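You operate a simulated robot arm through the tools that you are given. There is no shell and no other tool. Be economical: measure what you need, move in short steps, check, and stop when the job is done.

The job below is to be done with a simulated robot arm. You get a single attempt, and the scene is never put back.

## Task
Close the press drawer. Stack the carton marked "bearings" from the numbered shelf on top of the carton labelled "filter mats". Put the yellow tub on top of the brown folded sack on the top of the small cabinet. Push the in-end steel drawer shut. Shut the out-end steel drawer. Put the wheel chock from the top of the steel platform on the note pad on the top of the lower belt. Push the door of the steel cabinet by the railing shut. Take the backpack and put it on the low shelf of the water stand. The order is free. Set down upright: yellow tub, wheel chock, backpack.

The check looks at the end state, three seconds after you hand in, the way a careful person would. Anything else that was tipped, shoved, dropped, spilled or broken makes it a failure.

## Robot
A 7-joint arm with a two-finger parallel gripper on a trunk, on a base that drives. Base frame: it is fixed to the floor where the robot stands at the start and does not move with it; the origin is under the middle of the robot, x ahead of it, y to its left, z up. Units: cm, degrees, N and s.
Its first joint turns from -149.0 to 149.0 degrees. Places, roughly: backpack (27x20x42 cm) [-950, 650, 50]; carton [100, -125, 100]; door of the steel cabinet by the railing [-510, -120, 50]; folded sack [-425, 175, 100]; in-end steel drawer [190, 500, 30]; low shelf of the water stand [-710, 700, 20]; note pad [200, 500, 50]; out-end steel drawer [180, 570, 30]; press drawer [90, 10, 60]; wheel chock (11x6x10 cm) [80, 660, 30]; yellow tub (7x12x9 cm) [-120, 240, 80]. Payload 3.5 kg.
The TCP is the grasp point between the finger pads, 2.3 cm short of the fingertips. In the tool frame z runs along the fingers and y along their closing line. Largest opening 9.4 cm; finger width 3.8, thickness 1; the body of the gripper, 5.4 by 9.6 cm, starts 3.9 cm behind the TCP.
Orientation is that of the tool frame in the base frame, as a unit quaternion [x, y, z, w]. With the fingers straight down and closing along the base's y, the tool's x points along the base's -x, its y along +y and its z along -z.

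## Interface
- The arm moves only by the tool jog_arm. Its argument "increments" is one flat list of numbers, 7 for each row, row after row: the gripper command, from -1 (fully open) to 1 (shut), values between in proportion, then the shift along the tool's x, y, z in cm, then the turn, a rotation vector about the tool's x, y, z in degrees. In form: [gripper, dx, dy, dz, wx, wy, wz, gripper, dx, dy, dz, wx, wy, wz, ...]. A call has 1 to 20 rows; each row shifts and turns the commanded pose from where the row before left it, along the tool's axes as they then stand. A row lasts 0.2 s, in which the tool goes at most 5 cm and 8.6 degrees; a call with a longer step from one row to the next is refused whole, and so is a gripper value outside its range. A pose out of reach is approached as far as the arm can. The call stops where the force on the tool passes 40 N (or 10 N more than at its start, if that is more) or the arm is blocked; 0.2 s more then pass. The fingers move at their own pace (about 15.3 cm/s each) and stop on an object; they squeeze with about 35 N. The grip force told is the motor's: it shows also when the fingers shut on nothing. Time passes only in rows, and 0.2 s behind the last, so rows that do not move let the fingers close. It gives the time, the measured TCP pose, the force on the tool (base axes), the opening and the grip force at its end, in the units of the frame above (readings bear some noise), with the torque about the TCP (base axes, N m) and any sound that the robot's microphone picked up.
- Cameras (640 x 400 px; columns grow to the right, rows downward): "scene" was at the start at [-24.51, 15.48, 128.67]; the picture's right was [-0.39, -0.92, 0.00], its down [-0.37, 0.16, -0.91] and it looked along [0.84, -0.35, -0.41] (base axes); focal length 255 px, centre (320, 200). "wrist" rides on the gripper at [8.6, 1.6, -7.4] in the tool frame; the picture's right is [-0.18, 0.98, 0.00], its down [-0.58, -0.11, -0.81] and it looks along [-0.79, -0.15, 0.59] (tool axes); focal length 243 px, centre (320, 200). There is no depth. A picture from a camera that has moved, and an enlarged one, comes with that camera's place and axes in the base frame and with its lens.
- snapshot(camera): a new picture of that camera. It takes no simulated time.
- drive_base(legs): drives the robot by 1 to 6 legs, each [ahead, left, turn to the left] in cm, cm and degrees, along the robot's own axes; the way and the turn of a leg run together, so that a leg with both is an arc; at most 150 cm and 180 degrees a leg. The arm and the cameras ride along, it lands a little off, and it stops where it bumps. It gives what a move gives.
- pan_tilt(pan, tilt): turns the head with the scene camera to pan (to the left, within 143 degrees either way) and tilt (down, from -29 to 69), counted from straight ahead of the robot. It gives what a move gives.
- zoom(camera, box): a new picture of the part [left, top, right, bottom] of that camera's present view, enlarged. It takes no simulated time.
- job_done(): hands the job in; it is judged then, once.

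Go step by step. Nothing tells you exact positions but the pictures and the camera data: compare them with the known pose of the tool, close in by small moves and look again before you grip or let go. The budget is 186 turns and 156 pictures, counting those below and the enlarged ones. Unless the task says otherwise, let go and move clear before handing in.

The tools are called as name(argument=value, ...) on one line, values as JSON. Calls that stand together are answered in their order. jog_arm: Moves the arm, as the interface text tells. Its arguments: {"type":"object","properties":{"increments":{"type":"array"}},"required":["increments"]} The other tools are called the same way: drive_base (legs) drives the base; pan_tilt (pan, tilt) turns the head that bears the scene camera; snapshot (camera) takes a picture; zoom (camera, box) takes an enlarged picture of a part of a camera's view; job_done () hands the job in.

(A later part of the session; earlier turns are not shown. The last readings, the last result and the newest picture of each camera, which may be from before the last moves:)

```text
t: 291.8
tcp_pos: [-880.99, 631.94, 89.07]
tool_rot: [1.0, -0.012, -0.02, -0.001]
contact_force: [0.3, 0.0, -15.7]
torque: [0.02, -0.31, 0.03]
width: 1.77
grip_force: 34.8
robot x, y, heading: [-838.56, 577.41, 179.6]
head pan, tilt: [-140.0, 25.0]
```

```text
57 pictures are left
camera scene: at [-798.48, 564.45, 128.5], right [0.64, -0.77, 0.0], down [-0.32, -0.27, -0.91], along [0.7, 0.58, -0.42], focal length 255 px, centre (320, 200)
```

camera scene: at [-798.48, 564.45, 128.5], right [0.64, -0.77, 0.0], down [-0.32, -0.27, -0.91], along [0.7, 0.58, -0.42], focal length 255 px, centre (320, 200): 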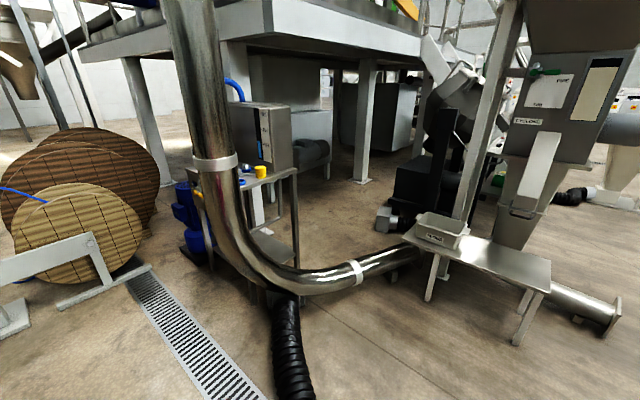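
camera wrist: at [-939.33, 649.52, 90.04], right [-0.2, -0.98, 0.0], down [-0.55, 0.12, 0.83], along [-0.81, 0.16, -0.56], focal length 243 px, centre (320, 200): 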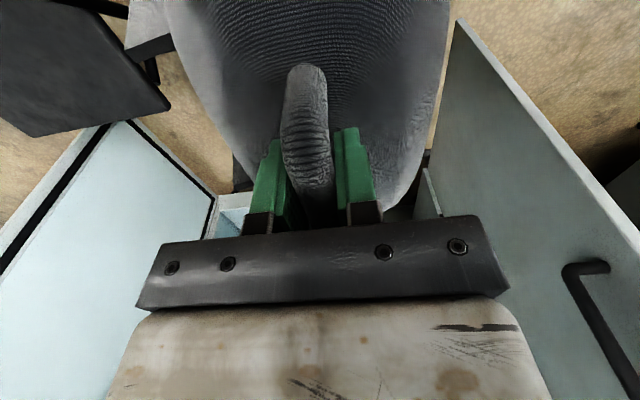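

zoom(camera="scene", box=[160, 80, 340, 310])

```text
1.74 times, centred on (250, 195) of scene
camera zoom: at [-798.48, 564.45, 128.5], right [0.64, -0.77, 0.0], down [-0.32, -0.27, -0.91], along [0.7, 0.58, -0.42], focal length 444 px, centre (442, 209)
```

zoom: 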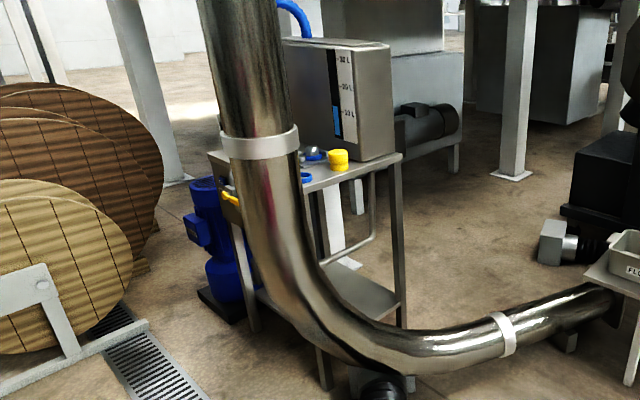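

I take the stand's free entrance to be its west face (x≈−733, y 682…725), beside the silver pipe at (−745,668); top underside z≈75, low shelf near z 15–20. First I bring the arm with the pack to the robot's front.

jog_arm(increments=[1, -2.5, 0, 0, 0, 0, 0, 1, -4, 0, 0, 0, 0, 0, 1, -4, 0, 0, 0, 0, 0, 1, -4, 0, 0, 0, 0, 0, 1, -4, 0, 0, 0, 0, 0, 1, -4, 0, 0, 0, 0, 0, 1, -4, 0, 0, 0, 0, 0, 1, -4, 0, 0, 0, 0, 0, 1, -2, 2, 0, 0, 0, 0, 1, 0, 4, 0, 0, 0, 0, 1, 0, 4, 0, 0, 0, 0, 1, 0, 4, 0, 0, 0, 0, 1, 0, 4, 0, 0, 0, 0, 1, 0, 4, 0, 0, 0, 0, 1, 0, 4, 0, 0, 0, 0, 1, 0, 4, 0, 0, 0, 0, 1, 0, 4, 0, 0, 0, 0, 1, 0, 4, 0, 0, 0, 0, 1, 0, 4, 0, 0, 0, 0])

jog_arm(increments=[1, 0, 4, 0, 0, 0, 0, 1, 0, 4, 0, 0, 0, 0, 1, 0, 3, 0, 0, 0, 0, 1, 0, 1, 0, 0, 0, 0])

```text
t: 295.8
tcp_pos: [-914.66, 590.59, 90.07]
tool_rot: [1.0, -0.012, -0.02, 0.0]
contact_force: [-0.1, -1.8, -16.1]
torque: [-0.25, -0.31, 0.03]
width: 1.78
grip_force: 35.1
robot x, y, heading: [-838.45, 577.76, 179.8]
head pan, tilt: [-140.0, 25.0]
```

```text
t: 296.8
tcp_pos: [-914.87, 578.74, 90.09]
tool_rot: [1.0, -0.014, -0.02, -0.003]
contact_force: [1.0, 0.1, -15.2]
torque: [0.05, -0.34, 0.02]
width: 1.77
grip_force: 35.2
robot x, y, heading: [-838.18, 577.44, 179.5]
head pan, tilt: [-140.0, 25.0]
```

Now I pull clear, turn left 180° through the open south side, and shift north in line with the stand's west face.

drive_base(legs=[[24, 0, 0], [0, 0, 90], [0, 0, 90]])

pan_tilt(pan=30, tilt=25)

snapshot(camera="scene")

```text
t: 306.2
tcp_pos: [-786.25, 576.81, 90.14]
tool_rot: [0.012, 1.0, -0.002, 0.02]
contact_force: [-0.3, -0.5, -16.0]
torque: [-0.01, 0.3, 0.01]
width: 1.79
grip_force: 35.2
robot x, y, heading: [-862.76, 577.61, -0.1]
head pan, tilt: [-140.0, 25.0]
```

```text
t: 308.8
tcp_pos: [-786.24, 576.84, 90.13]
tool_rot: [0.011, 1.0, -0.001, 0.019]
contact_force: [0.0, -0.1, -15.5]
torque: [0.01, 0.25, 0.02]
width: 1.8
grip_force: 34.4
robot x, y, heading: [-862.52, 577.45, -0.1]
head pan, tilt: [30.0, 25.0]
```

```text
55 pictures are left
camera scene: at [-887.59, 601.49, 128.5], right [0.5, -0.87, 0.0], down [-0.37, -0.21, -0.91], along [0.79, 0.45, -0.42], focal length 255 px, centre (320, 200)
```

scene: 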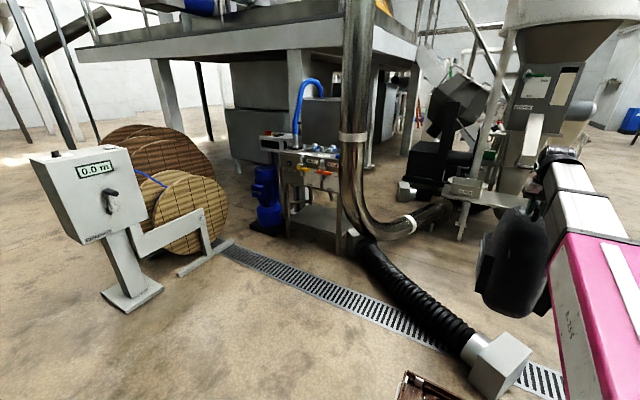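

zoom(camera="scene", box=[240, 120, 380, 260])

```text
2.86 times, centred on (310, 190) of scene
camera zoom: at [-887.59, 601.49, 128.5], right [0.5, -0.87, 0.0], down [-0.37, -0.21, -0.91], along [0.79, 0.45, -0.42], focal length 729 px, centre (349, 229)
```

zoom: 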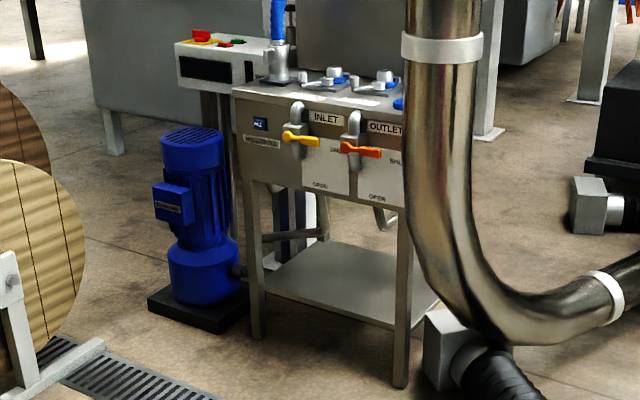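

The west opening is only ~35 cm high under a valve panel — too low for a 42 cm pack. I'll look at the stand's south side from further south.

drive_base(legs=[[0, -105, 0], [145, 0, 0]])

pan_tilt(pan=75, tilt=22)

snapshot(camera="scene")

```text
t: 321.1
tcp_pos: [-640.68, 472.21, 90.15]
tool_rot: [0.006, 1.0, -0.001, 0.019]
contact_force: [0.0, -0.6, -15.3]
torque: [-0.01, 0.29, 0.0]
width: 1.79
grip_force: 35.1
robot x, y, heading: [-717.07, 472.42, 0.6]
head pan, tilt: [30.0, 25.0]
```

```text
t: 322.2
tcp_pos: [-640.82, 472.36, 90.19]
tool_rot: [0.006, 1.0, -0.001, 0.019]
contact_force: [-1.1, -0.6, -15.8]
torque: [0.03, 0.27, 0.0]
width: 1.79
grip_force: 35.0
robot x, y, heading: [-717.02, 472.42, 0.4]
head pan, tilt: [75.0, 22.0]
```

```text
53 pictures are left
camera scene: at [-747.99, 500.23, 128.98], right [0.97, -0.25, 0.0], down [-0.09, -0.36, -0.93], along [0.23, 0.9, -0.37], focal length 255 px, centre (320, 200)
```

scene: 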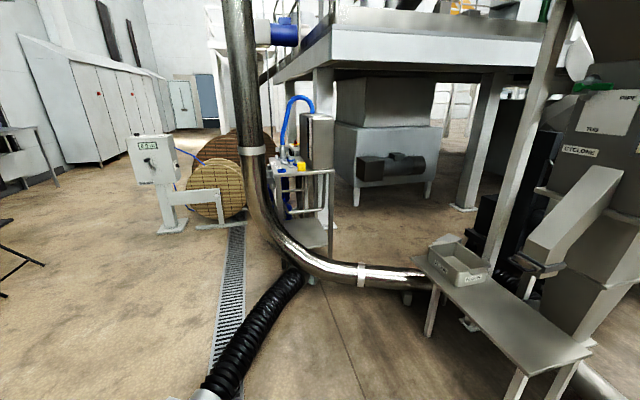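

zoom(camera="scene", box=[240, 90, 400, 310])

```text
1.82 times, centred on (320, 200) of scene
camera zoom: at [-747.99, 500.23, 128.98], right [0.97, -0.25, 0.0], down [-0.09, -0.36, -0.93], along [0.23, 0.9, -0.37], focal length 464 px, centre (320, 200)
```

zoom: 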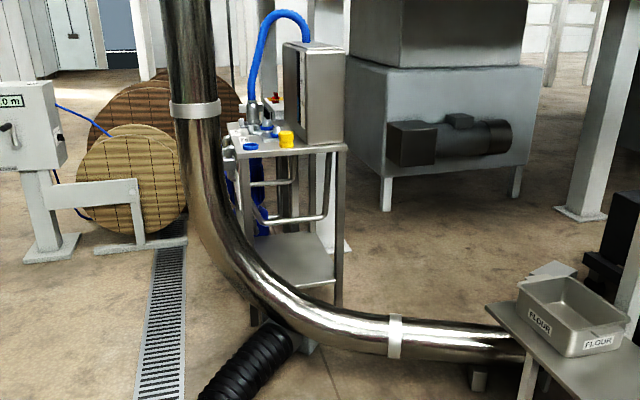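

zoom(camera="scene", box=[270, 140, 350, 260])

```text
3.33 times, centred on (310, 200) of scene
camera zoom: at [-747.99, 500.23, 128.98], right [0.97, -0.25, 0.0], down [-0.09, -0.36, -0.93], along [0.23, 0.9, -0.37], focal length 850 px, centre (353, 200)
```

zoom: 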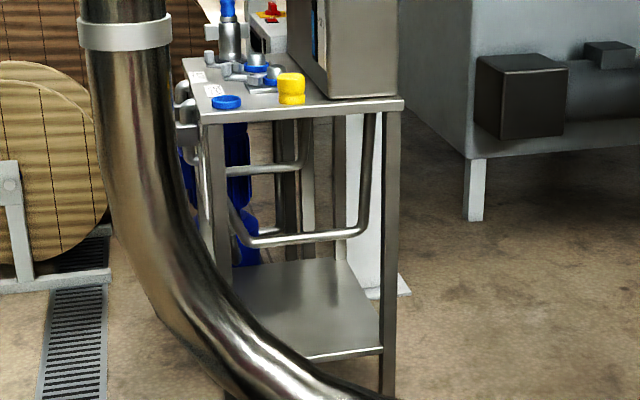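

Two water tubes cross under the stand's top from the west panel, so the pack must go in from the east side. I look for a way to reach that side.

pan_tilt(pan=45, tilt=12)

snapshot(camera="scene")

```text
t: 323.2
tcp_pos: [-640.78, 472.26, 90.05]
tool_rot: [0.006, 1.0, -0.001, 0.019]
contact_force: [0.1, 0.2, -15.3]
torque: [0.01, 0.22, 0.01]
width: 1.77
grip_force: 34.7
robot x, y, heading: [-717.24, 472.69, 0.7]
head pan, tilt: [45.0, 12.0]
```

```text
50 pictures are left
camera scene: at [-743.79, 497.9, 130.61], right [0.71, -0.7, 0.0], down [-0.15, -0.15, -0.98], along [0.69, 0.7, -0.21], focal length 255 px, centre (320, 200)
```

scene: 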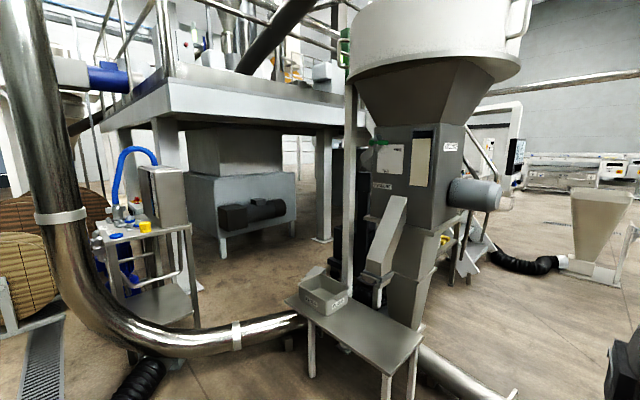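

zoom(camera="scene", box=[320, 90, 620, 290])

```text
2.00 times, centred on (470, 190) of scene
camera zoom: at [-743.79, 497.9, 130.61], right [0.71, -0.7, 0.0], down [-0.15, -0.15, -0.98], along [0.69, 0.7, -0.21], focal length 510 px, centre (20, 220)
```

zoom: 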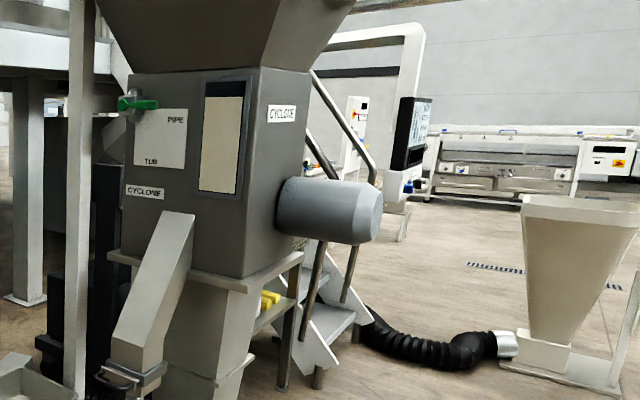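

The north side of the stand looks open, reachable around the reels on the west. I drive back west and face north to see that route.

drive_base(legs=[[-145, 0, 0], [-24, 0, 0], [0, 0, 89.5], [60, 0, 0]])

pan_tilt(pan=0, tilt=20)

snapshot(camera="scene")

```text
t: 338.5
tcp_pos: [-882.79, 608.07, 90.05]
tool_rot: [-0.692, 0.722, 0.013, 0.015]
contact_force: [0.9, 0.4, -15.7]
torque: [-0.26, 0.0, -0.01]
width: 1.79
grip_force: 35.3
robot x, y, heading: [-885.52, 531.64, 88.6]
head pan, tilt: [45.0, 12.0]
```

```text
t: 339.6
tcp_pos: [-882.8, 607.98, 89.89]
tool_rot: [-0.693, 0.721, 0.013, 0.014]
contact_force: [0.5, 0.1, -14.6]
torque: [-0.25, 0.04, 0.04]
width: 1.76
grip_force: 34.7
robot x, y, heading: [-884.9, 531.47, 88.7]
head pan, tilt: [0.0, 20.0]
```

```text
48 pictures are left
camera scene: at [-904.76, 508.46, 129.31], right [1.0, -0.02, 0.0], down [-0.01, -0.34, -0.94], along [0.02, 0.94, -0.34], focal length 255 px, centre (320, 200)
```

scene: 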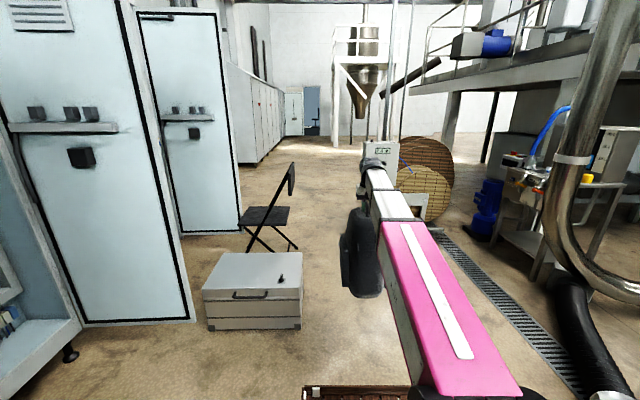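

The gap between the chair (x −922) and the meter stand (x −850) is about 70 cm. I drive north through its middle.

drive_base(legs=[[0, 0, 1.3], [150, 0, 0], [150, 0, 0], [75, 0, 0]])

pan_tilt(pan=-95, tilt=18)

snapshot(camera="scene")

```text
t: 358.1
tcp_pos: [-883.44, 983.41, 90.01]
tool_rot: [-0.697, 0.717, 0.013, 0.015]
contact_force: [0.4, -0.1, -16.2]
torque: [-0.23, 0.0, -0.05]
width: 1.77
grip_force: 34.8
robot x, y, heading: [-884.76, 907.04, 89.5]
head pan, tilt: [0.0, 20.0]
```

```text
t: 359.8
tcp_pos: [-883.53, 983.36, 90.07]
tool_rot: [-0.697, 0.717, 0.013, 0.015]
contact_force: [0.1, 0.1, -16.5]
torque: [-0.2, 0.01, -0.03]
width: 1.77
grip_force: 34.7
robot x, y, heading: [-884.83, 906.96, 89.3]
head pan, tilt: [-95.0, 18.0]
```

```text
47 pictures are left
camera scene: at [-894.94, 873.4, 129.64], right [-0.1, -1.0, 0.0], down [-0.31, 0.03, -0.95], along [0.95, -0.09, -0.31], focal length 255 px, centre (320, 200)
```

scene: 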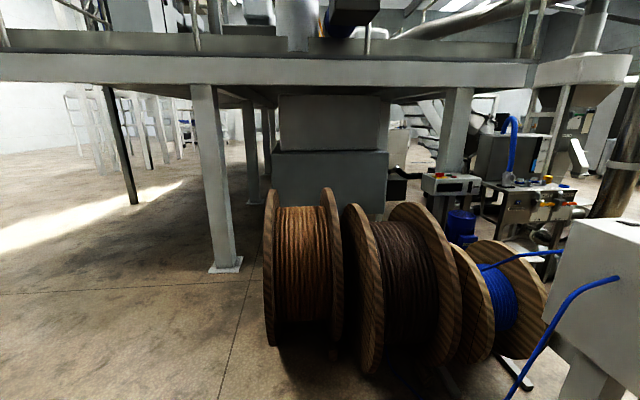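

The stand's east side can be reached north of the reels, then between the platform columns and the tank. I line up north-west of the first gap and check it.

drive_base(legs=[[94, -95, 0], [0, 0, -138.5]])

pan_tilt(pan=0, tilt=28)

snapshot(camera="scene")

```text
t: 372.3
tcp_pos: [-739.54, 941.91, 90.09]
tool_rot: [0.43, 0.903, -0.009, 0.017]
contact_force: [-0.6, -0.3, -16.4]
torque: [0.18, 0.12, -0.01]
width: 1.75
grip_force: 34.7
robot x, y, heading: [-788.47, 1000.91, -50.0]
head pan, tilt: [-95.0, 18.0]
```

```text
t: 374.0
tcp_pos: [-739.41, 941.87, 90.0]
tool_rot: [0.43, 0.903, -0.009, 0.018]
contact_force: [-0.4, 0.8, -16.2]
torque: [0.23, 0.14, 0.02]
width: 1.76
grip_force: 35.0
robot x, y, heading: [-788.39, 1000.52, -49.7]
head pan, tilt: [0.0, 28.0]
```

```text
46 pictures are left
camera scene: at [-789.26, 1031.14, 128.02], right [-0.76, -0.65, 0.0], down [-0.3, 0.36, -0.88], along [0.57, -0.67, -0.47], focal length 255 px, centre (320, 200)
```

scene: 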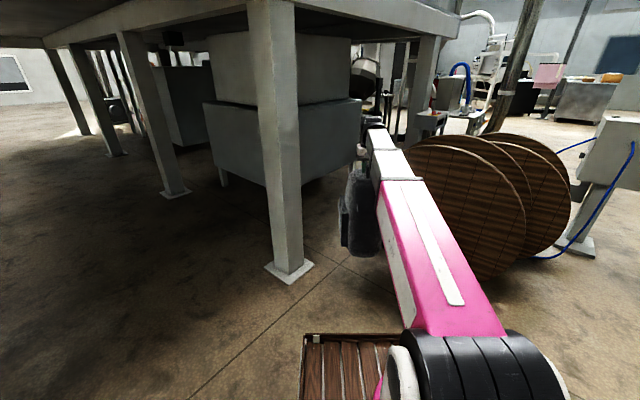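

The gap fits if I shift 7 cm right. I go through, then angle south toward the stand.

drive_base(legs=[[0, -7, 0], [140, 0, 0], [0, 0, -25]])

snapshot(camera="scene")

```text
t: 378.9
tcp_pos: [-697.42, 878.01, 89.9]
tool_rot: [0.458, 0.889, -0.009, 0.016]
contact_force: [-0.2, 0.2, -15.8]
torque: [0.01, 0.04, -0.03]
width: 1.78
grip_force: 35.1
robot x, y, heading: [-742.1, 939.86, -53.5]
head pan, tilt: [0.0, 28.0]
stopped in leg 2: the robot was blocked; the commanded pose is now the measured one
```

```text
45 pictures are left
camera scene: at [-741.18, 970.31, 128.02], right [-0.8, -0.6, 0.0], down [-0.28, 0.38, -0.88], along [0.53, -0.71, -0.47], focal length 255 px, centre (320, 200)
```

scene: 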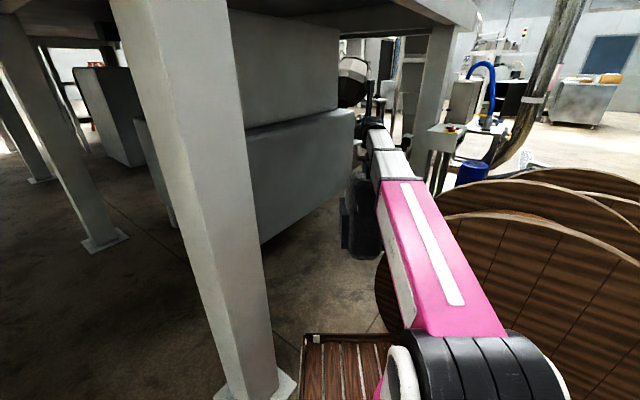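

The reels leave no room there and the robot stopped against them. I back out and look under the platform from its north side for a way to the stand's east.

drive_base(legs=[[-65, 0, 0], [0, 0, 53.5], [0, 20, 0], [150, 0, 0], [140, 0, 0]])

pan_tilt(pan=-95, tilt=12)

snapshot(camera="scene")

```text
t: 399.7
tcp_pos: [-416.23, 1013.6, 89.95]
tool_rot: [0.005, 1.0, 0.0, 0.018]
contact_force: [0.0, -1.0, -15.6]
torque: [-0.05, 0.21, -0.02]
width: 1.78
grip_force: 35.2
robot x, y, heading: [-492.57, 1013.29, 0.4]
head pan, tilt: [0.0, 28.0]
```

```text
t: 401.4
tcp_pos: [-416.28, 1013.45, 89.93]
tool_rot: [0.006, 1.0, 0.0, 0.018]
contact_force: [-0.4, 0.1, -15.3]
torque: [-0.04, 0.19, -0.03]
width: 1.76
grip_force: 35.0
robot x, y, heading: [-492.72, 1013.36, 0.3]
head pan, tilt: [-95.0, 12.0]
```

```text
44 pictures are left
camera scene: at [-526.5, 1023.02, 130.61], right [-1.0, 0.08, 0.0], down [0.02, 0.21, -0.98], along [-0.08, -0.98, -0.21], focal length 255 px, centre (320, 200)
```

scene: 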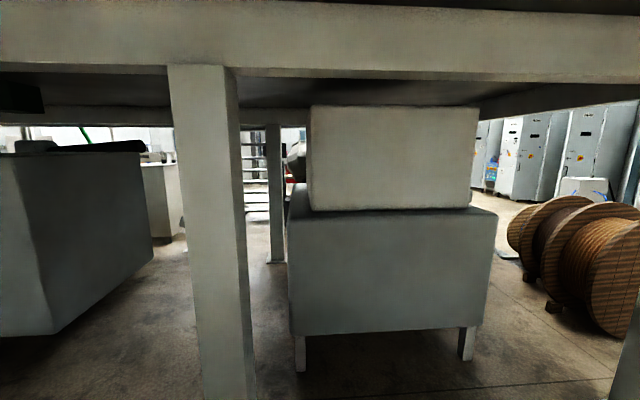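

There's a corridor east of the tank (x −520…−375). I drive down it and look toward the stand's east side.

drive_base(legs=[[50, 0, 0], [0, 0, -90], [150, 0, 0]])

pan_tilt(pan=-25, tilt=15)

snapshot(camera="scene")

```text
t: 415.2
tcp_pos: [-442.78, 788.58, 89.96]
tool_rot: [0.715, 0.699, -0.014, 0.013]
contact_force: [0.4, -0.4, -16.0]
torque: [0.19, 0.0, 0.0]
width: 1.79
grip_force: 35.4
robot x, y, heading: [-441.94, 865.0, -89.8]
head pan, tilt: [-95.0, 12.0]
```

```text
t: 416.6
tcp_pos: [-442.76, 788.6, 89.99]
tool_rot: [0.715, 0.699, -0.014, 0.012]
contact_force: [0.5, -0.3, -15.6]
torque: [0.16, 0.01, 0.01]
width: 1.81
grip_force: 35.0
robot x, y, heading: [-441.52, 864.89, -90.2]
head pan, tilt: [-25.0, 15.0]
```

```text
43 pictures are left
camera scene: at [-426.81, 889.42, 130.12], right [-0.91, 0.43, 0.0], down [0.11, 0.23, -0.97], along [-0.41, -0.87, -0.26], focal length 255 px, centre (320, 200)
```

scene: 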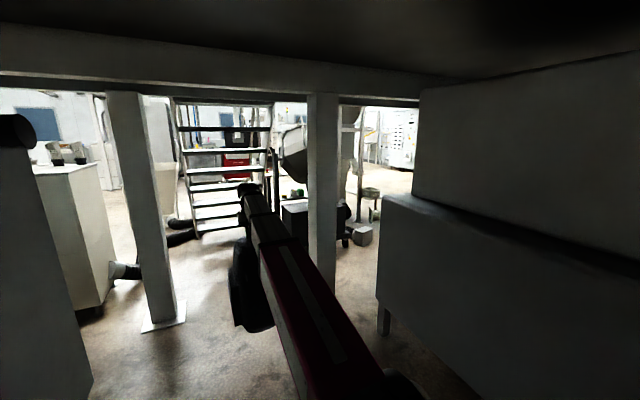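

The stand's east is walled in. Re-measuring relative to the leg, the front water tube lies at y≈689, so the pack fits on the shelf's southern strip, entered from the south over the pipe with a tilted hand. I drive back around.

drive_base(legs=[[-150, 0, 0], [-30, 0, 0], [0, 0, -90], [150, 0, 0], [150, 0, 0], [142, 0, 0]])

```text
t: 450.3
tcp_pos: [-959.78, 1054.3, 89.91]
tool_rot: [1.0, -0.015, -0.018, -0.001]
contact_force: [0.0, 0.0, -16.2]
torque: [0.0, -0.17, 0.02]
width: 1.81
grip_force: 34.6
robot x, y, heading: [-883.36, 1052.61, 179.5]
head pan, tilt: [-25.0, 15.0]
```

drive_base(legs=[[0, 0, 90.5], [120, 0, 0]])

```text
t: 460.2
tcp_pos: [-885.59, 856.01, 89.99]
tool_rot: [0.717, 0.697, -0.013, 0.012]
contact_force: [1.2, -0.6, -16.1]
torque: [0.16, 0.0, 0.0]
width: 1.77
grip_force: 35.1
robot x, y, heading: [-883.91, 932.29, -90.3]
head pan, tilt: [-25.0, 15.0]
```

drive_base(legs=[[150, 0, 0], [150, 0, 0], [150, 0, 0], [0, 0, 90.3], [150, 0, 0], [31, 0, 0]])

drive_base(legs=[[0, 0, 89.5]])

pan_tilt(pan=-5, tilt=25)

snapshot(camera="scene")

```text
t: 471.4
tcp_pos: [-890.79, 632.73, 89.73]
tool_rot: [0.725, 0.688, -0.016, 0.012]
contact_force: [-0.3, 0.3, -15.6]
torque: [0.28, 0.02, -0.02]
width: 1.81
grip_force: 35.1
robot x, y, heading: [-887.48, 709.35, -92.2]
head pan, tilt: [-25.0, 15.0]
stopped in leg 2: the robot was blocked; the commanded pose is now the measured one
```

```text
t: 472.3
tcp_pos: [-889.96, 633.1, 89.7]
tool_rot: [0.72, 0.693, -0.015, 0.013]
contact_force: [-0.3, 0.0, -15.0]
torque: [0.29, 0.09, 0.02]
width: 1.79
grip_force: 34.7
robot x, y, heading: [-887.81, 709.53, -91.3]
head pan, tilt: [-25.0, 15.0]
stopped in leg 1: the robot was blocked; the commanded pose is now the measured one
```

```text
t: 473.1
tcp_pos: [-889.89, 633.05, 89.85]
tool_rot: [0.722, 0.692, -0.015, 0.013]
contact_force: [-0.3, 0.7, -15.8]
torque: [0.28, 0.1, -0.02]
width: 1.79
grip_force: 34.7
robot x, y, heading: [-887.55, 709.84, -91.0]
head pan, tilt: [-5.0, 25.0]
```

```text
42 pictures are left
camera scene: at [-868.97, 733.16, 128.5], right [-0.99, 0.11, 0.0], down [0.05, 0.42, -0.91], along [-0.1, -0.9, -0.42], focal length 255 px, centre (320, 200)
```

scene: 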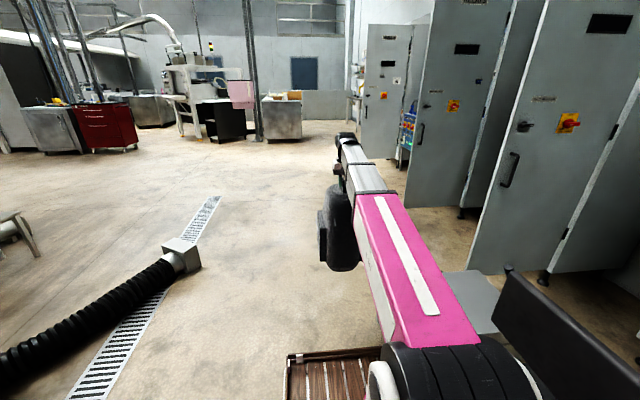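

The robot brushed the folding chair on its right. I move left away from it and continue south.

drive_base(legs=[[0, 14, 0], [0, 0, 1.0], [120, 0, 0], [110, 0, 0]])

pan_tilt(pan=-140, tilt=15)

zoom(camera="scene", box=[120, 80, 520, 330])

```text
t: 485.7
tcp_pos: [-875.73, 402.15, 89.7]
tool_rot: [0.717, 0.697, -0.016, 0.013]
contact_force: [1.0, 0.5, -16.1]
torque: [0.24, 0.02, -0.01]
width: 1.77
grip_force: 34.7
robot x, y, heading: [-874.5, 478.65, -90.3]
head pan, tilt: [-5.0, 25.0]
```

```text
t: 487.9
tcp_pos: [-875.73, 402.12, 89.82]
tool_rot: [0.717, 0.697, -0.016, 0.013]
contact_force: [-0.5, 0.3, -15.8]
torque: [0.27, 0.03, 0.01]
width: 1.8
grip_force: 35.1
robot x, y, heading: [-874.19, 478.81, -90.3]
head pan, tilt: [-140.0, 15.0]
```

```text
1.60 times, centred on (320, 205) of scene
camera zoom: at [-861.14, 518.86, 130.13], right [0.77, 0.64, 0.0], down [0.17, -0.2, -0.97], along [-0.62, 0.74, -0.26], focal length 408 px, centre (320, 192)
```

zoom: 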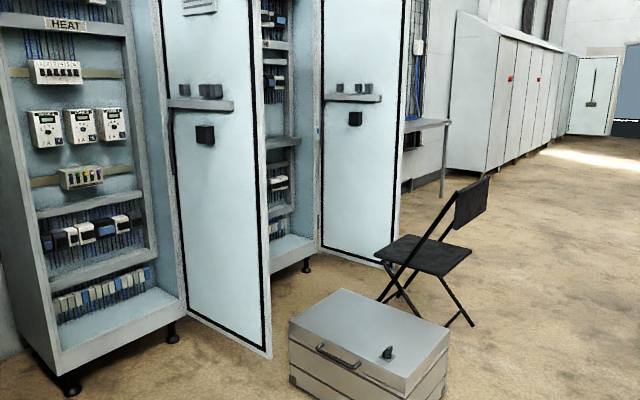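

The chair still stands at its former place. I now go east to below the V between hose and pipe.

drive_base(legs=[[0, 0, 90.3], [120, 0, 0], [50, 0, 0]])

```text
t: 500.4
tcp_pos: [-626.88, 478.62, 89.82]
tool_rot: [0.01, 1.0, -0.002, 0.019]
contact_force: [0.0, -0.9, -15.4]
torque: [-0.03, 0.25, -0.01]
width: 1.8
grip_force: 34.9
robot x, y, heading: [-703.61, 479.63, 0.1]
head pan, tilt: [-140.0, 15.0]
```

drive_base(legs=[[-30, 0, 0], [0, 0, 90]])

jog_arm(increments=[1, 0, 0, 0, 0, 0, -6, 1, 0, 0, 0, 0, 0, -7, 1, 0, 0, 0, 0, 0, -7, 1, 0, 0, 0, 0, 0, -7, 1, 0, 0, 0, 0, 0, -7, 1, 0, 0, 0, 0, 0, -7, 1, 0, 0, 0, 0, 0, -7, 1, 0, 0, 0, 0, 0, -7, 1, 0, 0, 0, 0, 0, -7, 1, 0, 0, 0, 0, 0, -7, 1, 0, 0, 0, 0, 0, -7, 1, 0, 0, 0, 0, 0, -7, 1, 0, 0, 0, 0, 0, -7])

```text
t: 506.2
tcp_pos: [-732.09, 556.11, 89.84]
tool_rot: [-0.696, 0.717, 0.012, 0.016]
contact_force: [0.1, -0.1, -15.8]
torque: [-0.3, -0.01, 0.01]
width: 1.8
grip_force: 34.6
robot x, y, heading: [-733.7, 479.41, 89.5]
head pan, tilt: [-140.0, 15.0]
```

```text
t: 509.0
tcp_pos: [-732.05, 556.16, 89.78]
tool_rot: [1.0, -0.014, 0.002, -0.02]
contact_force: [-0.1, -0.5, -16.2]
torque: [-0.13, -0.1, -0.02]
width: 1.76
grip_force: 34.8
robot x, y, heading: [-733.68, 479.8, 89.4]
head pan, tilt: [-140.0, 15.0]
```

jog_arm(increments=[1, 0, 0, 0, 6, 0, 0, 1, 0, 0, 0, 6, 0, 0, 1, 0, 0, 0, 6, 0, 0, 1, 0, 0, 0, 6, 0, 0, 1, 0, 0, 0, 0, 0, 0])

pan_tilt(pan=-5, tilt=25)

snapshot(camera="scene")

```text
t: 510.2
tcp_pos: [-731.97, 556.12, 89.81]
tool_rot: [0.974, -0.014, 0.005, -0.228]
contact_force: [-0.5, -0.5, -16.1]
torque: [-1.01, 0.0, 0.0]
width: 1.86
grip_force: 35.4
robot x, y, heading: [-733.45, 478.96, 89.5]
head pan, tilt: [-140.0, 15.0]
```

```text
t: 512.4
tcp_pos: [-732.04, 556.11, 89.75]
tool_rot: [0.974, -0.014, 0.005, -0.227]
contact_force: [-1.1, -1.2, -15.4]
torque: [-0.77, 0.03, -0.02]
width: 1.94
grip_force: 35.2
robot x, y, heading: [-733.68, 479.36, 89.3]
head pan, tilt: [-5.0, 25.0]
```

```text
40 pictures are left
camera scene: at [-752.01, 455.94, 128.5], right [1.0, -0.1, 0.0], down [-0.04, -0.42, -0.91], along [0.09, 0.9, -0.42], focal length 255 px, centre (320, 200)
```

scene: 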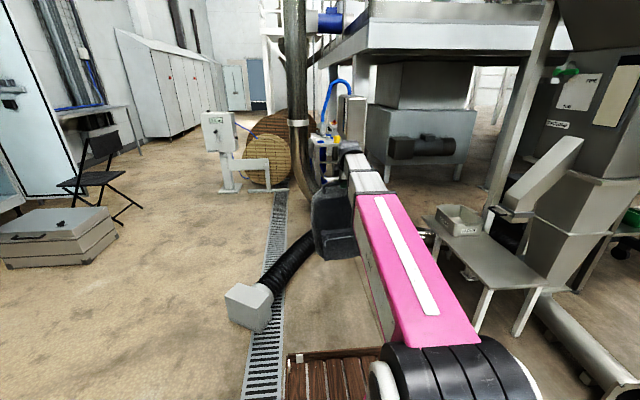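

The pack slowly swings back toward vertical as I tilt, so tilting in hand works. I tilt on to ~46° and let it settle.

jog_arm(increments=[1, 0, 0, 0, 5, 0, 0, 1, 0, 0, 0, 5, 0, 0, 1, 0, 0, 0, 5, 0, 0, 1, 0, 0, 0, 5, 0, 0, 1, 0, 0, 0, 0, 0, 0, 1, 0, 0, 0, 0, 0, 0, 1, 0, 0, 0, 0, 0, 0, 1, 0, 0, 0, 0, 0, 0, 1, 0, 0, 0, 0, 0, 0, 1, 0, 0, 0, 0, 0, 0])

snapshot(camera="wrist")

```text
t: 514.6
tcp_pos: [-732.03, 556.06, 89.75]
tool_rot: [0.92, -0.013, 0.008, -0.393]
contact_force: [0.6, 0.5, -16.3]
torque: [0.05, -0.06, -0.02]
width: 1.75
grip_force: 34.9
robot x, y, heading: [-733.8, 479.47, 89.4]
head pan, tilt: [-5.0, 25.0]
```

```text
39 pictures are left
camera wrist: at [-723.63, 549.42, 93.82], right [-0.2, -0.67, -0.71], down [-0.6, -0.49, 0.63], along [-0.78, 0.55, -0.3], focal length 243 px, centre (320, 200)
```

wrist: 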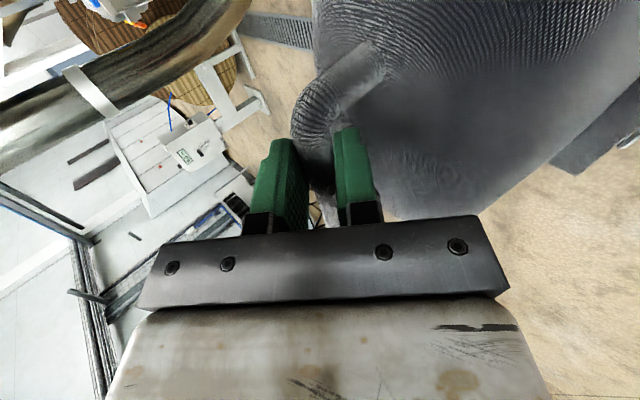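

The pack now hangs vertical with the hand tilted 46°. I drive into the V toward the stand.

drive_base(legs=[[0, -22, 0], [60, 0, 0], [30, 0, 0]])

snapshot(camera="scene")

```text
t: 521.0
tcp_pos: [-708.85, 646.11, 89.7]
tool_rot: [0.92, -0.014, 0.009, -0.392]
contact_force: [0.2, -0.6, -16.2]
torque: [-0.11, -0.07, 0.02]
width: 1.75
grip_force: 35.0
robot x, y, heading: [-710.4, 569.5, 89.3]
head pan, tilt: [-5.0, 25.0]
```

```text
38 pictures are left
camera scene: at [-729.1, 546.08, 128.5], right [1.0, -0.1, 0.0], down [-0.04, -0.42, -0.91], along [0.09, 0.9, -0.42], focal length 255 px, centre (320, 200)
```

scene: 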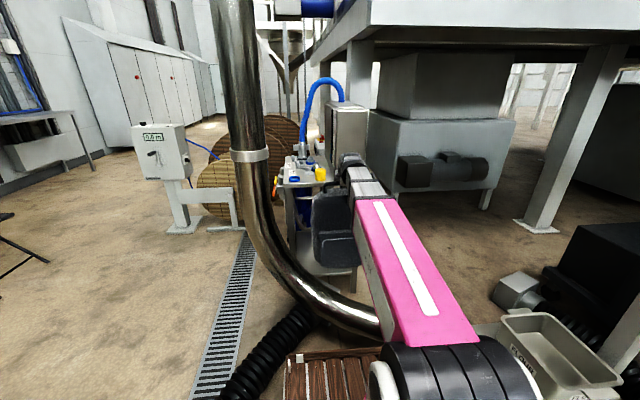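

zoom(camera="scene", box=[240, 120, 400, 340])

```text
1.82 times, centred on (320, 230) of scene
camera zoom: at [-729.1, 546.08, 128.5], right [1.0, -0.1, 0.0], down [-0.04, -0.42, -0.91], along [0.09, 0.9, -0.42], focal length 464 px, centre (320, 146)
```

zoom: 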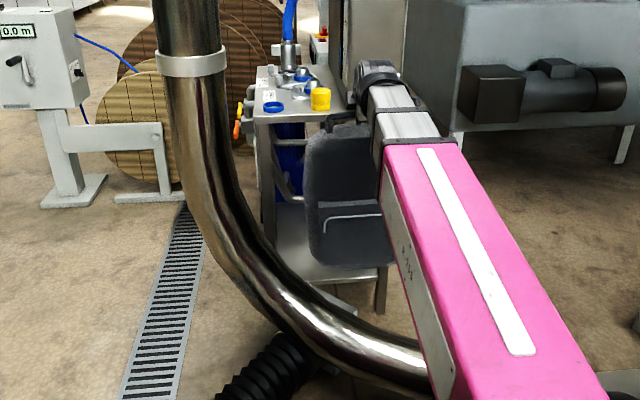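

Clear view: shelf front y≈672, slab underside ≈76, pipe top 28–35 below me. I'll lean the pack bottom-first by 15°, pass over the pipe and under the slab, and lower toward the shelf.

jog_arm(increments=[1, -0.8, 3.39, 3.25, 0, 0, 0, 1, 0, 0, 0, 7.5, 0, 0, 1, 0, 0, 0, 7.5, 0, 0, 1, 0, 0.44, 4.04, 0, 0, 0, 1, 0, 0.44, 4.04, 0, 0, 0, 1, 0, 0.44, 4.04, 0, 0, 0, 1, 0, -0.02, 2.84, 0, 0, 0, 1, 0, -0.02, 2.84, 0, 0, 0, 1, 0, 0.48, 2.55, 0, 0, 0, 1, 0, 0.48, 2.55, 0, 0, 0])

zoom(camera="scene", box=[240, 120, 400, 340])

```text
t: 523.1
tcp_pos: [-709.07, 665.18, 71.95]
tool_rot: [0.861, -0.014, 0.01, -0.509]
contact_force: [-0.7, -0.2, -15.7]
torque: [-0.5, 0.6, 0.08]
width: 1.78
grip_force: 34.4
robot x, y, heading: [-710.46, 569.2, 89.5]
head pan, tilt: [-5.0, 25.0]
```

```text
1.82 times, centred on (320, 230) of scene
camera zoom: at [-729.1, 546.09, 128.5], right [1.0, -0.1, 0.0], down [-0.04, -0.42, -0.91], along [0.09, 0.9, -0.42], focal length 464 px, centre (320, 146)
```

zoom: 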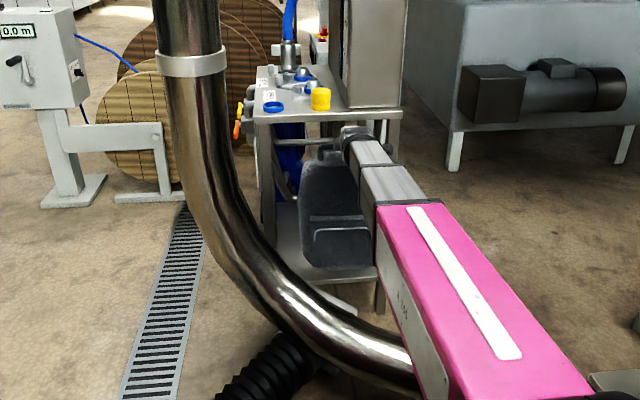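

It's in under the slab without contact. I keep lowering gently.

jog_arm(increments=[1, 0, 1.43, 1.55, 0, 0, 0, 1, 0, 1.43, 1.55, 0, 0, 0, 1, 0, 1.43, 1.55, 0, 0, 0, 1, 0, 0.87, 0.48, 0, 0, 0, 1, 0, 0.87, 0.48, 0, 0, 0])

zoom(camera="scene", box=[270, 160, 390, 310])

```text
t: 524.4
tcp_pos: [-708.83, 667.14, 63.98]
tool_rot: [0.861, -0.013, 0.009, -0.509]
contact_force: [-0.7, -0.8, -15.9]
torque: [-0.42, 0.11, -0.09]
width: 1.77
grip_force: 35.4
robot x, y, heading: [-710.41, 569.81, 89.4]
head pan, tilt: [-5.0, 25.0]
```

```text
2.67 times, centred on (330, 235) of scene
camera zoom: at [-729.1, 546.09, 128.5], right [1.0, -0.1, 0.0], down [-0.04, -0.42, -0.91], along [0.09, 0.9, -0.42], focal length 680 px, centre (293, 107)
```

zoom: 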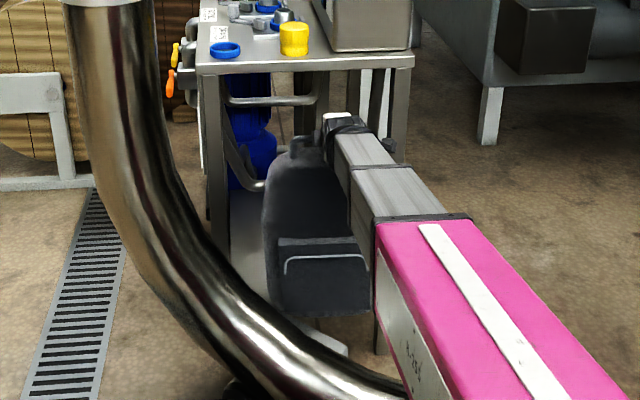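

Almost on the shelf. I take the lean out and ease north ~9 cm, watching for contact with the tube.

jog_arm(increments=[1, 0, 0, 0, -4, 0, 0, 1, 0, 0, 0, -3.5, 0, 0, 1, 0, -0.888, 1.21, 0, 0, 0, 1, 0, -0.888, 1.21, 0, 0, 0, 1, 0, -0.888, 1.21, 0, 0, 0, 1, 0, -0.888, 1.21, 0, 0, 0, 1, 0, -0.888, 1.21, 0, 0, 0])

zoom(camera="scene", box=[270, 160, 390, 310])

```text
t: 526.0
tcp_pos: [-708.68, 674.86, 64.05]
tool_rot: [0.892, -0.014, 0.008, -0.452]
contact_force: [-4.6, -0.7, -16.4]
torque: [0.23, 1.41, -0.15]
width: 1.77
grip_force: 34.7
robot x, y, heading: [-710.7, 569.58, 89.0]
head pan, tilt: [-5.0, 25.0]
```

```text
2.67 times, centred on (330, 235) of scene
camera zoom: at [-729.1, 546.09, 128.5], right [1.0, -0.1, 0.0], down [-0.04, -0.42, -0.91], along [0.09, 0.9, -0.42], focal length 680 px, centre (293, 107)
```

zoom: 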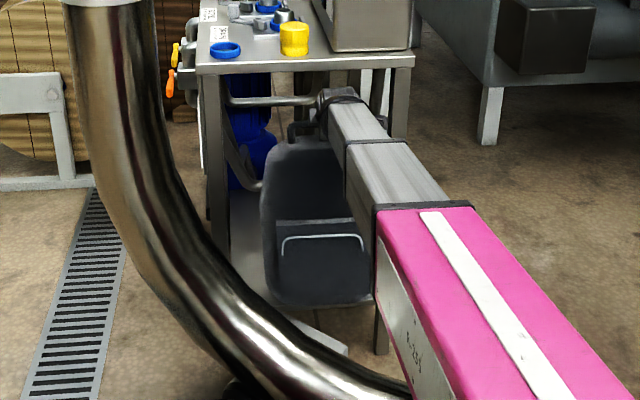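

The pack lightly touches the east leg, so I shift 2 cm west and 1.5 cm further north.

jog_arm(increments=[1, -1, 0, 0, 0, 0, 0, 1, -1, 0, 0, 0, 0, 0, 1, 0, -0.888, 1.21, 0, 0, 0])

```text
t: 526.8
tcp_pos: [-710.6, 676.3, 64.05]
tool_rot: [0.892, -0.014, 0.009, -0.452]
contact_force: [0.2, 0.6, -15.4]
torque: [-0.01, -0.14, 0.01]
width: 1.76
grip_force: 35.3
robot x, y, heading: [-710.52, 569.59, 89.3]
head pan, tilt: [-5.0, 25.0]
```

Free and hanging upright. I probe further north for as much shelf support as possible.

jog_arm(increments=[1, 0, -0.592, 0.806, 0, 0, 0, 1, 0, -0.592, 0.806, 0, 0, 0, 1, 0, 0, 0, 0, 0, 0])

```text
t: 527.5
tcp_pos: [-710.48, 678.33, 63.93]
tool_rot: [0.892, -0.015, 0.009, -0.452]
contact_force: [-0.2, -0.7, -15.8]
torque: [-0.14, -0.11, -0.02]
width: 1.75
grip_force: 35.3
robot x, y, heading: [-710.67, 569.53, 89.2]
head pan, tilt: [-5.0, 25.0]
```

jog_arm(increments=[1, 0, 0.2, 1.4, 0, 0, 0, 1, 0, 0.806, 0.592, 0, 0, 0, 1, 0, 0.4, 0.3, 0, 0, 0, 1, 0, 0.4, 0.3, 0, 0, 0])

zoom(camera="scene", box=[270, 160, 390, 310])

```text
t: 528.5
tcp_pos: [-710.56, 679.22, 60.95]
tool_rot: [0.892, -0.014, 0.009, -0.452]
contact_force: [0.5, 0.0, -15.5]
torque: [-0.15, -0.12, 0.02]
width: 1.79
grip_force: 35.4
robot x, y, heading: [-710.52, 569.69, 89.3]
head pan, tilt: [-5.0, 25.0]
```

```text
2.67 times, centred on (330, 235) of scene
camera zoom: at [-729.1, 546.1, 128.5], right [1.0, -0.1, 0.0], down [-0.04, -0.42, -0.91], along [0.09, 0.9, -0.42], focal length 680 px, centre (293, 107)
```

zoom: 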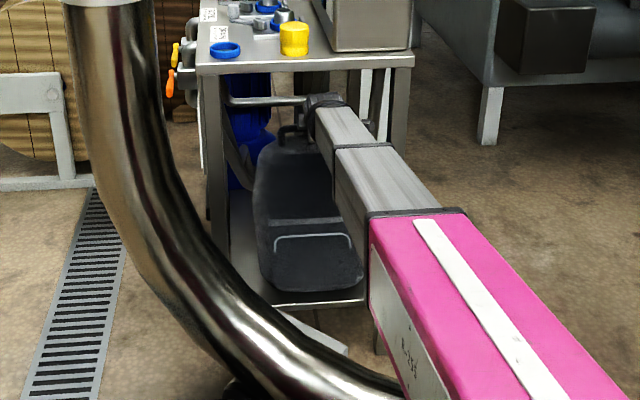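

The pack is fully over the shelf, with the shelf's front edge visible before it. I lower until it touches.

jog_arm(increments=[1, 0, 0.4, 0.3, 0, 0, 0, 1, 0, 0.4, 0.3, 0, 0, 0, 1, 0, 0.24, 0.18, 0, 0, 0])

```text
t: 529.4
tcp_pos: [-710.39, 679.28, 60.08]
tool_rot: [0.89, -0.014, 0.009, -0.455]
contact_force: [5.8, -2.6, 10.8]
torque: [0.06, 0.28, -0.04]
width: 1.77
grip_force: 34.6
robot x, y, heading: [-710.42, 569.56, 89.2]
head pan, tilt: [-5.0, 25.0]
```

Contact made. I ease the pressure, open just a little (the lower finger sits under the bar), and withdraw back along the tool axis.

jog_arm(increments=[1, 0, -0.25, -0.18, 0, 0, 0, 0.4, 0, 0, 0, 0, 0, 0, 0.35, 0, 0, 0, 0, 0, 0, 0.35, 0, 0, 0, 0, 0, 0])

snapshot(camera="wrist")

```text
t: 530.4
tcp_pos: [-710.57, 679.29, 60.11]
tool_rot: [0.892, -0.014, 0.009, -0.452]
contact_force: [1.1, -2.2, -3.9]
torque: [-0.09, 0.07, -0.09]
width: 3.22
grip_force: 1.6
robot x, y, heading: [-710.8, 569.89, 89.5]
head pan, tilt: [-5.0, 25.0]
```

```text
32 pictures are left
camera wrist: at [-702.08, 672.11, 63.26], right [-0.2, -0.58, -0.79], down [-0.6, -0.57, 0.56], along [-0.77, 0.59, -0.23], focal length 243 px, centre (320, 200)
```

wrist: 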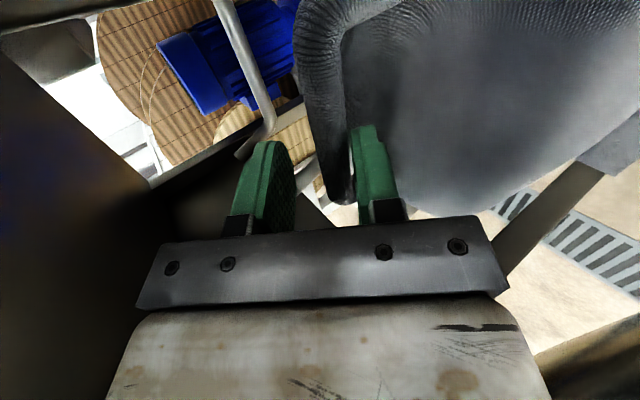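

The lower finger still carries a bit of the bar. I drop 0.5 cm and then slide straight back out.

jog_arm(increments=[0.3, 0, 0.5, 0, 0, 0, 0, 0.3, 0, 0, -1, 0, 0, 0, 0.3, 0, 0, -1.5, 0, 0, 0, 0.3, 0, 0, -2, 0, 0, 0, 0.3, 0, 0, -2, 0, 0, 0])

snapshot(camera="wrist")

```text
t: 531.5
tcp_pos: [-710.72, 673.79, 63.62]
tool_rot: [0.892, -0.015, 0.01, -0.451]
contact_force: [-1.0, 0.0, 0.8]
torque: [-0.02, -0.01, 0.0]
width: 3.28
grip_force: 0.0
robot x, y, heading: [-710.71, 569.7, 89.5]
head pan, tilt: [-5.0, 25.0]
```

```text
31 pictures are left
camera wrist: at [-702.27, 666.6, 66.77], right [-0.2, -0.58, -0.79], down [-0.6, -0.57, 0.56], along [-0.77, 0.59, -0.23], focal length 243 px, centre (320, 200)
```

wrist: 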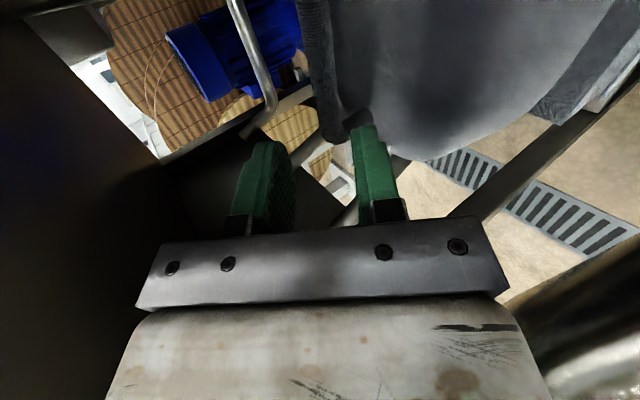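

jog_arm(increments=[0.3, 0, 0, -3, 0, 0, 0, 0.3, 0, 0, -4, 0, 0, 0, 0.3, 0, 0, -4, 0, 0, 0, 0.3, 0, 0, -4, 0, 0, 0, 0.3, 0, 0, -4, 0, 0, 0])

drive_base(legs=[[-70, 0, 0]])

zoom(camera="scene", box=[250, 120, 400, 300])

```text
t: 532.8
tcp_pos: [-711.18, 658.38, 74.82]
tool_rot: [0.892, -0.015, 0.009, -0.452]
contact_force: [0.5, -0.1, 1.1]
torque: [-0.04, 0.01, 0.0]
width: 3.27
grip_force: 0.1
robot x, y, heading: [-710.71, 569.93, 89.2]
head pan, tilt: [-5.0, 25.0]
```

```text
t: 536.6
tcp_pos: [-712.16, 588.49, 74.72]
tool_rot: [0.892, -0.014, 0.01, -0.451]
contact_force: [0.6, 0.1, 0.0]
torque: [-0.03, 0.0, 0.01]
width: 3.29
grip_force: 0.1
robot x, y, heading: [-711.36, 499.81, 89.2]
head pan, tilt: [-5.0, 25.0]
```

```text
2.22 times, centred on (325, 210) of scene
camera zoom: at [-729.92, 476.15, 128.49], right [1.0, -0.1, 0.0], down [-0.04, -0.42, -0.91], along [0.09, 0.9, -0.42], focal length 567 px, centre (309, 178)
```

zoom: 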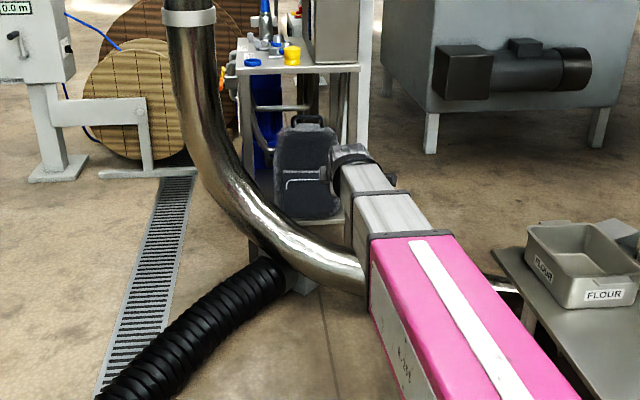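

The backpack stands upright on the low shelf. I straighten the arm and head for the belt machine area.

jog_arm(increments=[1, 0, 0, 0, -7.7, 0, 0, 1, 0, 0, 0, -7.7, 0, 0, 1, 0, 0, 0, -7.7, 0, 0, 1, 0, 0, 0, -7.7, 0, 0, 1, 0, 0, 0, -7.7, 0, 0, 1, 0, 0, 0, -7.7, 0, 0, 1, 0, 0, 0, -7.5, 0, 0, 1, 0, 4, -2.5, 0, 0, 0, 1, 0, 4, -2.5, 0, 0, 0, 1, 0, 4, -2.5, 0, 0, 0, 1, 0, 4, -2.5, 0, 0, 0, 1, 0, 4, -2.5, 0, 0, 0, 1, 0, 4, -2.5, 0, 0, 0])

drive_base(legs=[[-105, 0, 0], [0, 0, -89.2], [150, 0, 0], [150, 0, 0], [150, 0, 0]])

pan_tilt(pan=15, tilt=12)

snapshot(camera="scene")

```text
t: 539.4
tcp_pos: [-712.73, 564.47, 89.84]
tool_rot: [1.0, -0.017, 0.002, -0.001]
contact_force: [0.6, 0.7, 0.2]
torque: [0.04, -0.03, -0.01]
width: 0.0
grip_force: 35.3
robot x, y, heading: [-711.4, 499.68, 89.3]
head pan, tilt: [-5.0, 25.0]
```

```text
t: 569.8
tcp_pos: [-197.29, 390.92, 89.89]
tool_rot: [-0.698, 0.716, -0.002, -0.001]
contact_force: [-0.1, -0.1, -0.1]
torque: [-0.03, 0.01, 0.02]
width: 0.02
grip_force: 34.2
robot x, y, heading: [-262.13, 389.07, -0.2]
head pan, tilt: [-5.0, 25.0]
```

```text
t: 570.6
tcp_pos: [-197.19, 390.92, 89.78]
tool_rot: [-0.699, 0.715, -0.001, 0.0]
contact_force: [-0.2, -0.1, 0.3]
torque: [0.0, -0.03, 0.03]
width: 0.0
grip_force: 34.8
robot x, y, heading: [-261.88, 388.89, -0.2]
head pan, tilt: [15.0, 12.0]
```

```text
29 pictures are left
camera scene: at [-286.03, 410.65, 130.6], right [0.25, -0.97, 0.0], down [-0.2, -0.05, -0.98], along [0.95, 0.25, -0.21], focal length 255 px, centre (320, 200)
```

scene: 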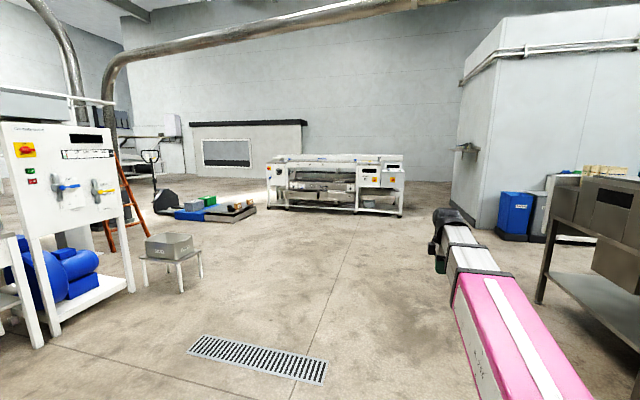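

zoom(camera="scene", box=[150, 140, 410, 230])

```text
2.46 times, centred on (280, 185) of scene
camera zoom: at [-286.03, 410.65, 130.6], right [0.25, -0.97, 0.0], down [-0.2, -0.05, -0.98], along [0.95, 0.25, -0.21], focal length 628 px, centre (418, 237)
```

zoom: 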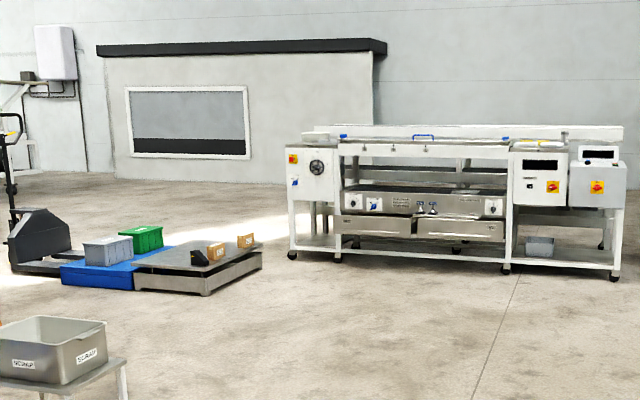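

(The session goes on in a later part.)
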